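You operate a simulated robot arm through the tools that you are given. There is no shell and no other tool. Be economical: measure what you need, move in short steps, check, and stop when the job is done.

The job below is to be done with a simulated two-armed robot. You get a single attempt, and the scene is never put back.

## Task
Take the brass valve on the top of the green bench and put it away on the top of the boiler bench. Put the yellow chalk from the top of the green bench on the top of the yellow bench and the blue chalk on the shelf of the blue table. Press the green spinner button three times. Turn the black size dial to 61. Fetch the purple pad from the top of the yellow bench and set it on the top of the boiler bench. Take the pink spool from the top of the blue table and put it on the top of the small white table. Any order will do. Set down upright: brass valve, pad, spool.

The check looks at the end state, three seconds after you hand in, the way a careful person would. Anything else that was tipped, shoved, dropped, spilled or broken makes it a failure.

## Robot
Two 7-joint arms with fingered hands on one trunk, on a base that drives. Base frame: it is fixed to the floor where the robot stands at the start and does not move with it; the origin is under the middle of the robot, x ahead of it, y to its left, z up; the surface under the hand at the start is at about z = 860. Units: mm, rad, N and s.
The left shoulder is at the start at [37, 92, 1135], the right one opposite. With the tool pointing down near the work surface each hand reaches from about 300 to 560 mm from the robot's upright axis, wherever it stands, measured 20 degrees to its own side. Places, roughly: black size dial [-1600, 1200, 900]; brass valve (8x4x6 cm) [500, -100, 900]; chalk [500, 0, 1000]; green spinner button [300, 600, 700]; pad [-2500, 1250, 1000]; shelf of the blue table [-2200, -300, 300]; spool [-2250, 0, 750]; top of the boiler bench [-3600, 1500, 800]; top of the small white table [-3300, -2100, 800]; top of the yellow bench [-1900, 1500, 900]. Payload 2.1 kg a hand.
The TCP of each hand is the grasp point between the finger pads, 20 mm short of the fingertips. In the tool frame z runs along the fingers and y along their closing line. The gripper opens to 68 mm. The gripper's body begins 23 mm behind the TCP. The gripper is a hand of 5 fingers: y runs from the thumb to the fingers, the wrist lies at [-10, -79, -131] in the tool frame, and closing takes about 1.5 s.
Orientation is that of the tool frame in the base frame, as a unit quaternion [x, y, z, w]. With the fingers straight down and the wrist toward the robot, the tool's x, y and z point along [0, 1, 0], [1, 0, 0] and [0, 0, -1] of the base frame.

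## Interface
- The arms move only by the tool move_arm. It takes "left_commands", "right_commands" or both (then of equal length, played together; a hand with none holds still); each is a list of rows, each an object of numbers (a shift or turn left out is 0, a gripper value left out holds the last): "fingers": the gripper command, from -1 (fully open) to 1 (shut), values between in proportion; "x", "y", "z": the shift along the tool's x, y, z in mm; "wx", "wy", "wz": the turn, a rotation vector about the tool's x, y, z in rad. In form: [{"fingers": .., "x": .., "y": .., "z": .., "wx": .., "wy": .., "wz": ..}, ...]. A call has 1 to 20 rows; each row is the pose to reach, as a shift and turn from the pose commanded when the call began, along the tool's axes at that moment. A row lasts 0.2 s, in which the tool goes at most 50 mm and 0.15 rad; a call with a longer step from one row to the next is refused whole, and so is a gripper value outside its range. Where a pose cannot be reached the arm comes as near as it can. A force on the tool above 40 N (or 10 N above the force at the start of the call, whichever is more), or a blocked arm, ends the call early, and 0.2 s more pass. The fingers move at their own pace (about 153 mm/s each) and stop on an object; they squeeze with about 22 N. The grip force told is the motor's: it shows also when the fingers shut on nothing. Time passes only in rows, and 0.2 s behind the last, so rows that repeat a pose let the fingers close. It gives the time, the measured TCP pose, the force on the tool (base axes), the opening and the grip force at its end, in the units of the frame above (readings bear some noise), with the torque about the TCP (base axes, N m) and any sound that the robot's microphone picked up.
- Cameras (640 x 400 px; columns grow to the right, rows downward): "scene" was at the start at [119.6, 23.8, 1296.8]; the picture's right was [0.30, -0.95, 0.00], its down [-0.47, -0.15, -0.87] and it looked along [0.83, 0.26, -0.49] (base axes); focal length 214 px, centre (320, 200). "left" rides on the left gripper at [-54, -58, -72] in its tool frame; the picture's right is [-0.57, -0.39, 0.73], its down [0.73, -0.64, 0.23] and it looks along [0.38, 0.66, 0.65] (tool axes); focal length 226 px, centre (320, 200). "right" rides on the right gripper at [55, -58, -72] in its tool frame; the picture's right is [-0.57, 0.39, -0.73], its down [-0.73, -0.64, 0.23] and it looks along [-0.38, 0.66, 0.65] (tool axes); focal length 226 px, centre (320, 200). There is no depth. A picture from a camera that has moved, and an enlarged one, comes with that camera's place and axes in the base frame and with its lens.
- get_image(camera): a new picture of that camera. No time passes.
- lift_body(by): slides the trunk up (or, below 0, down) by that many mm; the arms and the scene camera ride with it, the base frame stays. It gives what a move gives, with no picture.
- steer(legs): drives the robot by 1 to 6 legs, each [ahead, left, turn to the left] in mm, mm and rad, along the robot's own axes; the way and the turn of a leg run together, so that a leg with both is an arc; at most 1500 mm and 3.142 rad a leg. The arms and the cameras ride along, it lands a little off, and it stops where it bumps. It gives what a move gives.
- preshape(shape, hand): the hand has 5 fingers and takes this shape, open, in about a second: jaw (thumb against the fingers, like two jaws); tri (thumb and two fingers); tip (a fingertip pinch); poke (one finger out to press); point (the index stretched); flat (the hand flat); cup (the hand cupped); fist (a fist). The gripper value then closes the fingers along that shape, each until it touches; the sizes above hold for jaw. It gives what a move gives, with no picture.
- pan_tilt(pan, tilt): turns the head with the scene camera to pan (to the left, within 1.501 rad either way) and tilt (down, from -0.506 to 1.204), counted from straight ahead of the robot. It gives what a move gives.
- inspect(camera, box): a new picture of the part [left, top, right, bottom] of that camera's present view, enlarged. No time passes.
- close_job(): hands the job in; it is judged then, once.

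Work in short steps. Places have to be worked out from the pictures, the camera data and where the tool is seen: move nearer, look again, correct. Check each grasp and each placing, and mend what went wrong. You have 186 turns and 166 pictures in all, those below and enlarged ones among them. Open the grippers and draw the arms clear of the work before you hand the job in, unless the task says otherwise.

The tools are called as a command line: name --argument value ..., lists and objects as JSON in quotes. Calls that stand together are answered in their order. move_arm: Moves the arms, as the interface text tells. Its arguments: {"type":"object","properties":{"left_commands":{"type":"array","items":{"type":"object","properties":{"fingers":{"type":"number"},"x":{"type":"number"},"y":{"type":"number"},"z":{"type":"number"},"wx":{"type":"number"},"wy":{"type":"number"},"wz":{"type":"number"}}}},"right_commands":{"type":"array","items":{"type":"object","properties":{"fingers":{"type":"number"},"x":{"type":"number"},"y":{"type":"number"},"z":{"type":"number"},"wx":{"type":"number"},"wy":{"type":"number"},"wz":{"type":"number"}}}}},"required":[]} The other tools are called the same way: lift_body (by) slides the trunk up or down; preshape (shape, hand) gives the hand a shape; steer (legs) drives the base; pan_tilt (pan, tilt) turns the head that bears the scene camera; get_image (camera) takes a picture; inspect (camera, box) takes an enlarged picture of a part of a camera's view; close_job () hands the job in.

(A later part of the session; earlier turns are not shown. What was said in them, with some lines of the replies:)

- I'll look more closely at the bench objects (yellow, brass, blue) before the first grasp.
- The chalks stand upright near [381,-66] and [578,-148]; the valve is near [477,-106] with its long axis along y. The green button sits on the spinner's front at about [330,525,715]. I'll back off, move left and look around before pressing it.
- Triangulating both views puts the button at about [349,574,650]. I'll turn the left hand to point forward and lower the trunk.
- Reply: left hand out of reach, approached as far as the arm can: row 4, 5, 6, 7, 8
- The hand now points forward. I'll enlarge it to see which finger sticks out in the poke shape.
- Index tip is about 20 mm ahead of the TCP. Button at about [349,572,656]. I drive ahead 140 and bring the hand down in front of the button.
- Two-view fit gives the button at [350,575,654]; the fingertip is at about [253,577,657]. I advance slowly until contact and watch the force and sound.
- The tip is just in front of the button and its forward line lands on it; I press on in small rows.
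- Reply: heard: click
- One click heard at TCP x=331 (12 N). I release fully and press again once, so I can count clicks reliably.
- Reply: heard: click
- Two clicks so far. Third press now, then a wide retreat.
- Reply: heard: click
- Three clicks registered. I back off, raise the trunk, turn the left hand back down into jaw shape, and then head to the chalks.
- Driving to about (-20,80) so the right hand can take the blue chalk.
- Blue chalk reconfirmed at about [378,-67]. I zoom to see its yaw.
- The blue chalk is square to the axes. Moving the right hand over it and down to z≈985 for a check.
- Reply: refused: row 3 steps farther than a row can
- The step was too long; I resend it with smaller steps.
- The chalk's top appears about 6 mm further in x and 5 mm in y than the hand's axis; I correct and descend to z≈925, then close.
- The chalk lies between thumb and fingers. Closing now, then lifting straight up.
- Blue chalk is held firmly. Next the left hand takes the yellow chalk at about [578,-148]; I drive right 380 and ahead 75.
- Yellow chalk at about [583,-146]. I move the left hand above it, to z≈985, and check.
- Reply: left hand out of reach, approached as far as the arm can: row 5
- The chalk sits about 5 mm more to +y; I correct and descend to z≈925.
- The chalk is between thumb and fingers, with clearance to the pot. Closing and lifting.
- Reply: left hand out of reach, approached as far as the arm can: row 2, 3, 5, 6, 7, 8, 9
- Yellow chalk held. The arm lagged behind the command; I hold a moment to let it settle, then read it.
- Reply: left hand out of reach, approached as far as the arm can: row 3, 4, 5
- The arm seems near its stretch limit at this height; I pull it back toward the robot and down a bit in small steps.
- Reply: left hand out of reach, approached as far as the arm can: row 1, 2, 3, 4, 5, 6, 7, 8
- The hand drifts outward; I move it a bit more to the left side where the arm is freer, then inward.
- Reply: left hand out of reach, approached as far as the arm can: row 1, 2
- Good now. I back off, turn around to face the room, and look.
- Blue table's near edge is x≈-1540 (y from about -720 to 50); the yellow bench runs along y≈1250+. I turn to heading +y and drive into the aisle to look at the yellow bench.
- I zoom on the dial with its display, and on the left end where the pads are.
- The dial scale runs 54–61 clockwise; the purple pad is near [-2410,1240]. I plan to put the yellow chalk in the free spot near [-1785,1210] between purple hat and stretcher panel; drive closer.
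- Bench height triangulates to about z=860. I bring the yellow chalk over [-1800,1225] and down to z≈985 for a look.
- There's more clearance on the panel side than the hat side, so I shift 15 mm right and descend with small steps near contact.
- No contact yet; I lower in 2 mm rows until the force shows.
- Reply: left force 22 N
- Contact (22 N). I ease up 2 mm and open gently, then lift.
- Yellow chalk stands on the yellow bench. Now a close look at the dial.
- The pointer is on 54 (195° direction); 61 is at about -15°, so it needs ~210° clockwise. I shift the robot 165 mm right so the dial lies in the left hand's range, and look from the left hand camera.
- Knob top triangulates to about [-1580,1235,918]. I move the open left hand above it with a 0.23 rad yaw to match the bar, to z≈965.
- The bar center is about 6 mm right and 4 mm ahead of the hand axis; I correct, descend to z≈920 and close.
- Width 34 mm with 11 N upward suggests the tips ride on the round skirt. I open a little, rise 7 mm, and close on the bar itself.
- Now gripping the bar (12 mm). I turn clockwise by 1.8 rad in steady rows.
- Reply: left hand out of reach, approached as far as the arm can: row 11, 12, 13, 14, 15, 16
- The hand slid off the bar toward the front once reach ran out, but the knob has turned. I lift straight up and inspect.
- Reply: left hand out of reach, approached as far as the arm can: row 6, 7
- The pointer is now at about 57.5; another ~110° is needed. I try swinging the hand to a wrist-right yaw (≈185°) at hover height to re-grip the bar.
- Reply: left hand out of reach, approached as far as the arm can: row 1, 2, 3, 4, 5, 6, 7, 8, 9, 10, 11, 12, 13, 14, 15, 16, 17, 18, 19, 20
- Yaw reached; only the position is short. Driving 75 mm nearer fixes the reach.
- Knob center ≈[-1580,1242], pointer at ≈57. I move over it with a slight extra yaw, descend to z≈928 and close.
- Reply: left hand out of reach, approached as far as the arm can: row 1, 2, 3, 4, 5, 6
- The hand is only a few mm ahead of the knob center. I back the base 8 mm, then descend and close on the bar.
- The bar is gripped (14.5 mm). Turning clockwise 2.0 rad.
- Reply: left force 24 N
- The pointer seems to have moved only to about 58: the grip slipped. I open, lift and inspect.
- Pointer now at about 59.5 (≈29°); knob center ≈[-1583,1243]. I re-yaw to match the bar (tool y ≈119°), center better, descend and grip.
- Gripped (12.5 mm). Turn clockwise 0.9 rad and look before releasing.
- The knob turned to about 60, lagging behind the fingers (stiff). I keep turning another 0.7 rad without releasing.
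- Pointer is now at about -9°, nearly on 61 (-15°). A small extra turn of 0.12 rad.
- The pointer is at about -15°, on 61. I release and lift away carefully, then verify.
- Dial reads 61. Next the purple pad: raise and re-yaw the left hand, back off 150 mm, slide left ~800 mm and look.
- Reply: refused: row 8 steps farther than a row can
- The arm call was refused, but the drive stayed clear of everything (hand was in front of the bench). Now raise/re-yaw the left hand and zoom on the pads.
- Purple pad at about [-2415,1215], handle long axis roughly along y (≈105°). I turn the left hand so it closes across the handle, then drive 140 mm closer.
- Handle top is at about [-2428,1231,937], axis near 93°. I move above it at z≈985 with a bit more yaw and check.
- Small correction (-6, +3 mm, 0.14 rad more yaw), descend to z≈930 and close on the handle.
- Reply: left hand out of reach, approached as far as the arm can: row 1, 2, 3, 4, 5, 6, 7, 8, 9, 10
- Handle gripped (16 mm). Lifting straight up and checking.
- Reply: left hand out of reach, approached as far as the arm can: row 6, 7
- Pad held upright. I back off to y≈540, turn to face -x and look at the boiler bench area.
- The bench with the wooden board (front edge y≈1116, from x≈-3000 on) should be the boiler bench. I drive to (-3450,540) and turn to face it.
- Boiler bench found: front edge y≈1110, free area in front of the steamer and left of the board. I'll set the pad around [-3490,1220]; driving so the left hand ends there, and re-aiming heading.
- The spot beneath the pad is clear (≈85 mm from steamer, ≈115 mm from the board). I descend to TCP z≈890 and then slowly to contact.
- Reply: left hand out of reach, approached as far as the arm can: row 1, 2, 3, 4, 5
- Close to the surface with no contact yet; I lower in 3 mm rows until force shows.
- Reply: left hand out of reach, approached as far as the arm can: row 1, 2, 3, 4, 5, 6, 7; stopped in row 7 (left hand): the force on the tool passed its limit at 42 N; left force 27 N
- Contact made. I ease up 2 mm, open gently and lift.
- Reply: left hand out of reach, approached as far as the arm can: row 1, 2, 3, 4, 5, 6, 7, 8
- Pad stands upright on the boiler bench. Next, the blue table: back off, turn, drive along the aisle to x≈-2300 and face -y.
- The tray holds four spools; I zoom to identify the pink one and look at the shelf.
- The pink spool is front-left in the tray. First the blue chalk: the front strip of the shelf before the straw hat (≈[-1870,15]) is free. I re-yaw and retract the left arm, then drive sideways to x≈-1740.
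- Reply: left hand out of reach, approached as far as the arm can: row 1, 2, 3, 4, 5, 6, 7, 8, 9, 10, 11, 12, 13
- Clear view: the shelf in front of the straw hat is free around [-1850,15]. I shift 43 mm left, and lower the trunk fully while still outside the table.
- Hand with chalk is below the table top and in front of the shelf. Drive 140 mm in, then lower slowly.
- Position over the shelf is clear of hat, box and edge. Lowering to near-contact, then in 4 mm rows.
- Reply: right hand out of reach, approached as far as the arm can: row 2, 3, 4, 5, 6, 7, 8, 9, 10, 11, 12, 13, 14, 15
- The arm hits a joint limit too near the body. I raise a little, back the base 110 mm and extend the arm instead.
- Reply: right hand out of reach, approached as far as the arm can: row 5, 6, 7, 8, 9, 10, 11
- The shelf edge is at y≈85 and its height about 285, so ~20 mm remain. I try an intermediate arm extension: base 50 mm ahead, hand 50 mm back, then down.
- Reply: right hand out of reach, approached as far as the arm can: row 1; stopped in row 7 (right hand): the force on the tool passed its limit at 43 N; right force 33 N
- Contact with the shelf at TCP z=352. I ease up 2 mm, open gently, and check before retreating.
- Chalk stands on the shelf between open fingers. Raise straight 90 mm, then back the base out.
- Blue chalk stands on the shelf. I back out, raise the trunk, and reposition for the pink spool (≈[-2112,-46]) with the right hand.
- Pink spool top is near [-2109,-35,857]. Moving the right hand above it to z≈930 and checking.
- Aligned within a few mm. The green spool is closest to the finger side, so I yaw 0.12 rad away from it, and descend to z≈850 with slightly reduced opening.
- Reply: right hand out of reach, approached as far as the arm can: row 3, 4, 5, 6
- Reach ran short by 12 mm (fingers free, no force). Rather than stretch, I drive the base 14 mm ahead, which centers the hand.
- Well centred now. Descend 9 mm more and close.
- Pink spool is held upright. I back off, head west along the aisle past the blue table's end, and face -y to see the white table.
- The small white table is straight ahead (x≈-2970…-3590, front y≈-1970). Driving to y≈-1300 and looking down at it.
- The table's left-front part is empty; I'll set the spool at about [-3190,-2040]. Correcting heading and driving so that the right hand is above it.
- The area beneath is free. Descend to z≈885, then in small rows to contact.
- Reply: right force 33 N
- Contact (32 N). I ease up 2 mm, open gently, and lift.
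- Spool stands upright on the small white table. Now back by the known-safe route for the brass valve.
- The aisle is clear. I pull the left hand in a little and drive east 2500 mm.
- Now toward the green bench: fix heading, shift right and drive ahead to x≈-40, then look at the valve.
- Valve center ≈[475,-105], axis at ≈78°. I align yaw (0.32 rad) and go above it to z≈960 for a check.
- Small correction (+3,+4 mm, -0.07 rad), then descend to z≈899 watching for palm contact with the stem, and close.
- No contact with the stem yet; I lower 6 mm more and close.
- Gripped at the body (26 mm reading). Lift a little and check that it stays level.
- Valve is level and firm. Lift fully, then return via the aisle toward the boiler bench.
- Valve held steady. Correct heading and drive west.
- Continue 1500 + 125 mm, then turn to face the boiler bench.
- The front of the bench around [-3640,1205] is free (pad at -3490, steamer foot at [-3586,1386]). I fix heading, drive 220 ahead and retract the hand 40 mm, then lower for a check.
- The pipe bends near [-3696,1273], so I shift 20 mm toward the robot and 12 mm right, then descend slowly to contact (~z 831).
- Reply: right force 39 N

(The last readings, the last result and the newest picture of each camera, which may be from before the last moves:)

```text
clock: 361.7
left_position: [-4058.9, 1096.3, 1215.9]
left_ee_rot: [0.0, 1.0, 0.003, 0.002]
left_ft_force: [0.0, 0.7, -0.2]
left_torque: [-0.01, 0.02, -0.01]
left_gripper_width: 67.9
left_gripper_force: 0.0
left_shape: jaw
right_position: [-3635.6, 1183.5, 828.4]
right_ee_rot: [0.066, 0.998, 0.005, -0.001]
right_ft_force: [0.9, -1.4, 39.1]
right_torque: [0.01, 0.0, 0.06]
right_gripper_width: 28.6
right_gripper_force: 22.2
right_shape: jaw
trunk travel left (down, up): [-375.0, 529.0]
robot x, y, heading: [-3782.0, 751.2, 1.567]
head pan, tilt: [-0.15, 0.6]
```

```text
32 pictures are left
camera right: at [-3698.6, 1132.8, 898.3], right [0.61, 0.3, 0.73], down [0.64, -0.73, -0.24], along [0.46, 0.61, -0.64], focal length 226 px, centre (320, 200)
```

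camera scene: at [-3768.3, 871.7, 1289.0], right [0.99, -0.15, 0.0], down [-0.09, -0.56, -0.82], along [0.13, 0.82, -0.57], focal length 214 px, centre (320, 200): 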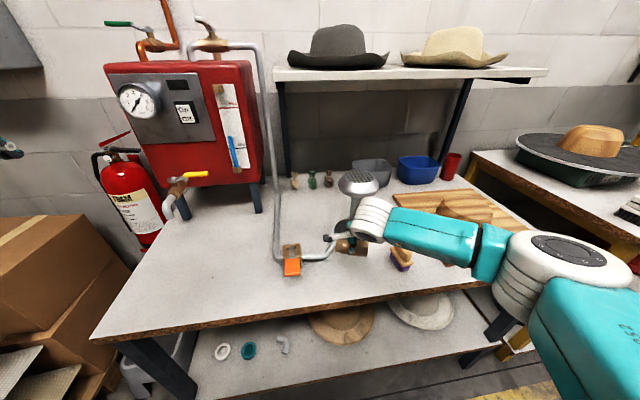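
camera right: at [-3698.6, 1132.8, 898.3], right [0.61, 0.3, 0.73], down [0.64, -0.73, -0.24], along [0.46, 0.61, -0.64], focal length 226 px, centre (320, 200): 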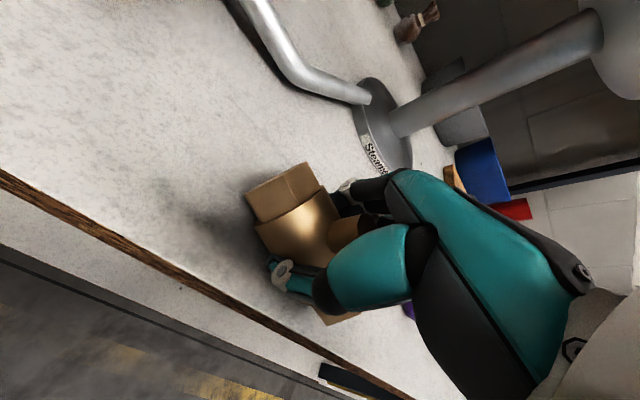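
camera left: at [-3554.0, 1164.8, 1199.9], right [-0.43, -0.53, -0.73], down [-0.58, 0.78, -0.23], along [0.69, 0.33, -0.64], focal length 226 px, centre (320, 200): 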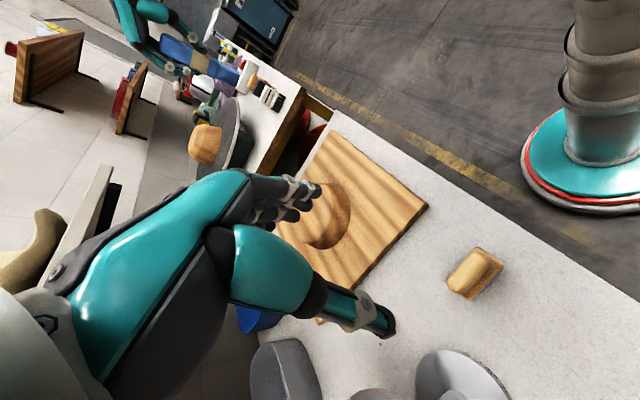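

Contact with the bench. I ease up 3 mm, open gently, and lift straight up.

move_arm --right_commands '[{"z": -3}, {"z": -3, "fingers": 0.3}, {"z": -3, "fingers": 0}, {"z": -3, "fingers": -0.3}, {"z": -3, "fingers": -0.6}, {"z": -3, "fingers": -1}, {"z": -3}, {"z": -3}]'

move_arm --right_commands '[{"z": -15}, {"z": -40}, {"z": -80}, {"z": -120}, {"z": -160}, {"z": -200}, {"z": -240}, {"z": -280}]'

get_image --camera "right"

inspect --camera "scene" --box '[200, 140, 480, 320]'

```text
clock: 363.5
left_position: [-4059.4, 1099.0, 1213.9]
left_ee_rot: [0.0, 1.0, 0.003, 0.0]
left_ft_force: [-0.3, 0.5, 0.1]
left_torque: [-0.01, 0.02, 0.01]
left_gripper_width: 67.9
left_gripper_force: 0.0
left_shape: jaw
right_position: [-3636.1, 1183.0, 826.8]
right_ee_rot: [0.067, 0.998, 0.002, 0.0]
right_ft_force: [0.3, -1.2, -0.4]
right_torque: [0.03, 0.0, 0.0]
right_gripper_width: 67.7
right_gripper_force: 0.1
right_shape: jaw
trunk travel left (down, up): [-375.0, 529.0]
robot x, y, heading: [-3780.4, 755.3, 1.568]
head pan, tilt: [-0.15, 0.6]
```

```text
clock: 365.3
left_position: [-4059.2, 1099.5, 1213.2]
left_ee_rot: [0.0, 1.0, 0.002, 0.001]
left_ft_force: [0.1, -0.7, -0.9]
left_torque: [-0.04, -0.01, -0.01]
left_gripper_width: 68.0
left_gripper_force: 0.0
left_shape: jaw
right_position: [-3635.5, 1182.6, 1108.8]
right_ee_rot: [0.066, 0.998, 0.001, -0.001]
right_ft_force: [1.0, 0.6, 0.9]
right_torque: [0.03, -0.05, 0.03]
right_gripper_width: 68.1
right_gripper_force: 0.1
right_shape: jaw
trunk travel left (down, up): [-375.0, 529.0]
robot x, y, heading: [-3778.7, 757.7, 1.568]
head pan, tilt: [-0.15, 0.6]
```

```text
31 pictures are left
camera right: at [-3697.3, 1133.5, 1179.7], right [0.61, 0.31, 0.73], down [0.64, -0.73, -0.23], along [0.46, 0.61, -0.65], focal length 226 px, centre (320, 200)
```

right: 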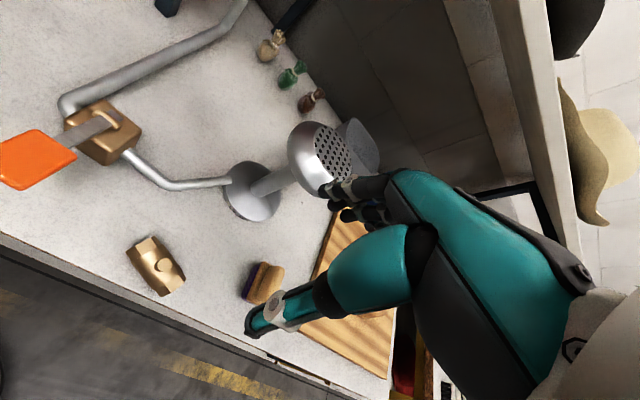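

```text
2.22 times, centred on (340, 230) of scene
camera zoom: at [-3768.5, 871.4, 1289.1], right [0.99, -0.15, 0.0], down [-0.09, -0.56, -0.82], along [0.13, 0.82, -0.57], focal length 477 px, centre (276, 133)
```

zoom: 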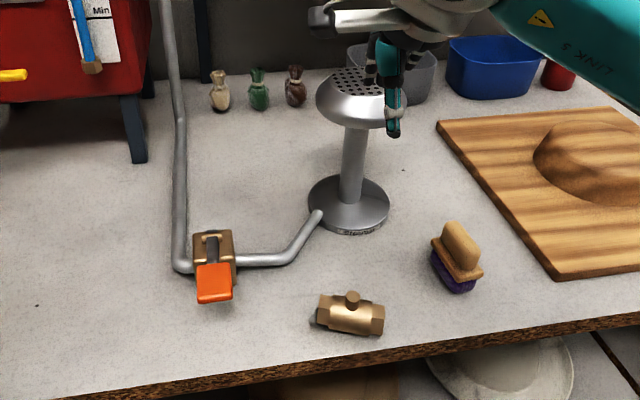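

Valve and pad both stand upright on the boiler bench; both grippers are open. I draw back clear of the bench.

steer --legs '[[-350, 0, 0]]'

get_image --camera "scene"

```text
clock: 367.6
left_position: [-4060.4, 744.4, 1214.1]
left_ee_rot: [0.001, 1.0, 0.002, 0.002]
left_ft_force: [0.0, 0.2, 0.3]
left_torque: [0.0, -0.04, -0.01]
left_gripper_width: 68.1
left_gripper_force: 0.1
left_shape: jaw
right_position: [-3636.7, 828.3, 1108.4]
right_ee_rot: [0.067, 0.998, 0.002, -0.001]
right_ft_force: [0.1, -0.2, -0.3]
right_torque: [-0.01, -0.02, -0.03]
right_gripper_width: 68.0
right_gripper_force: 0.1
right_shape: jaw
trunk travel left (down, up): [-375.0, 529.0]
robot x, y, heading: [-3777.3, 401.2, 1.566]
head pan, tilt: [-0.15, 0.6]
```

```text
29 pictures are left
camera scene: at [-3769.3, 516.6, 1289.1], right [0.99, -0.15, 0.0], down [-0.09, -0.56, -0.82], along [0.13, 0.82, -0.57], focal length 214 px, centre (320, 200)
```

scene: 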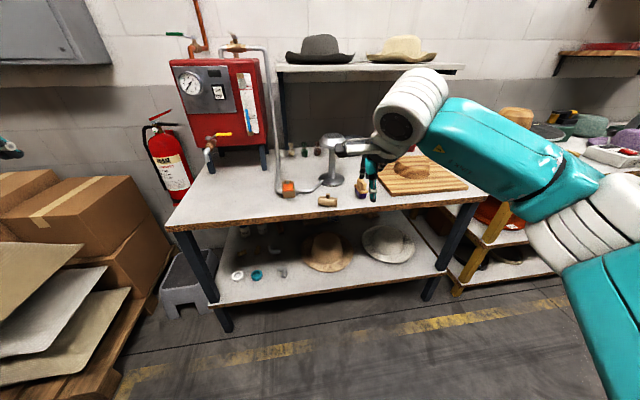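

Everything is in place and the arms are clear, so I hand in.

close_job

```text
The job is handed in.
```

I did every part of the job and handed it in; the check's verdict has not come back.

- **Brass valve:** stands upright on the boiler bench.
- **Purple pad:** stands upright on the boiler bench, to the right of the valve.
- **Yellow chalk:** stands on the yellow bench, between the purple hat and the stretcher panel.
- **Blue chalk:** stands on the front of the blue table's shelf, before the straw hat.
- **Pink spool:** stands upright on the small white table.
- **Green spinner button:** pressed three times, with a click heard each time.
- **Black size dial:** the pointer lines up with 61 in the close-up. It took several re-grips because the knob was stiff.

I saw nothing else tipped or shoved in the pictures. Both grippers are open and the arms are clear of the benches.
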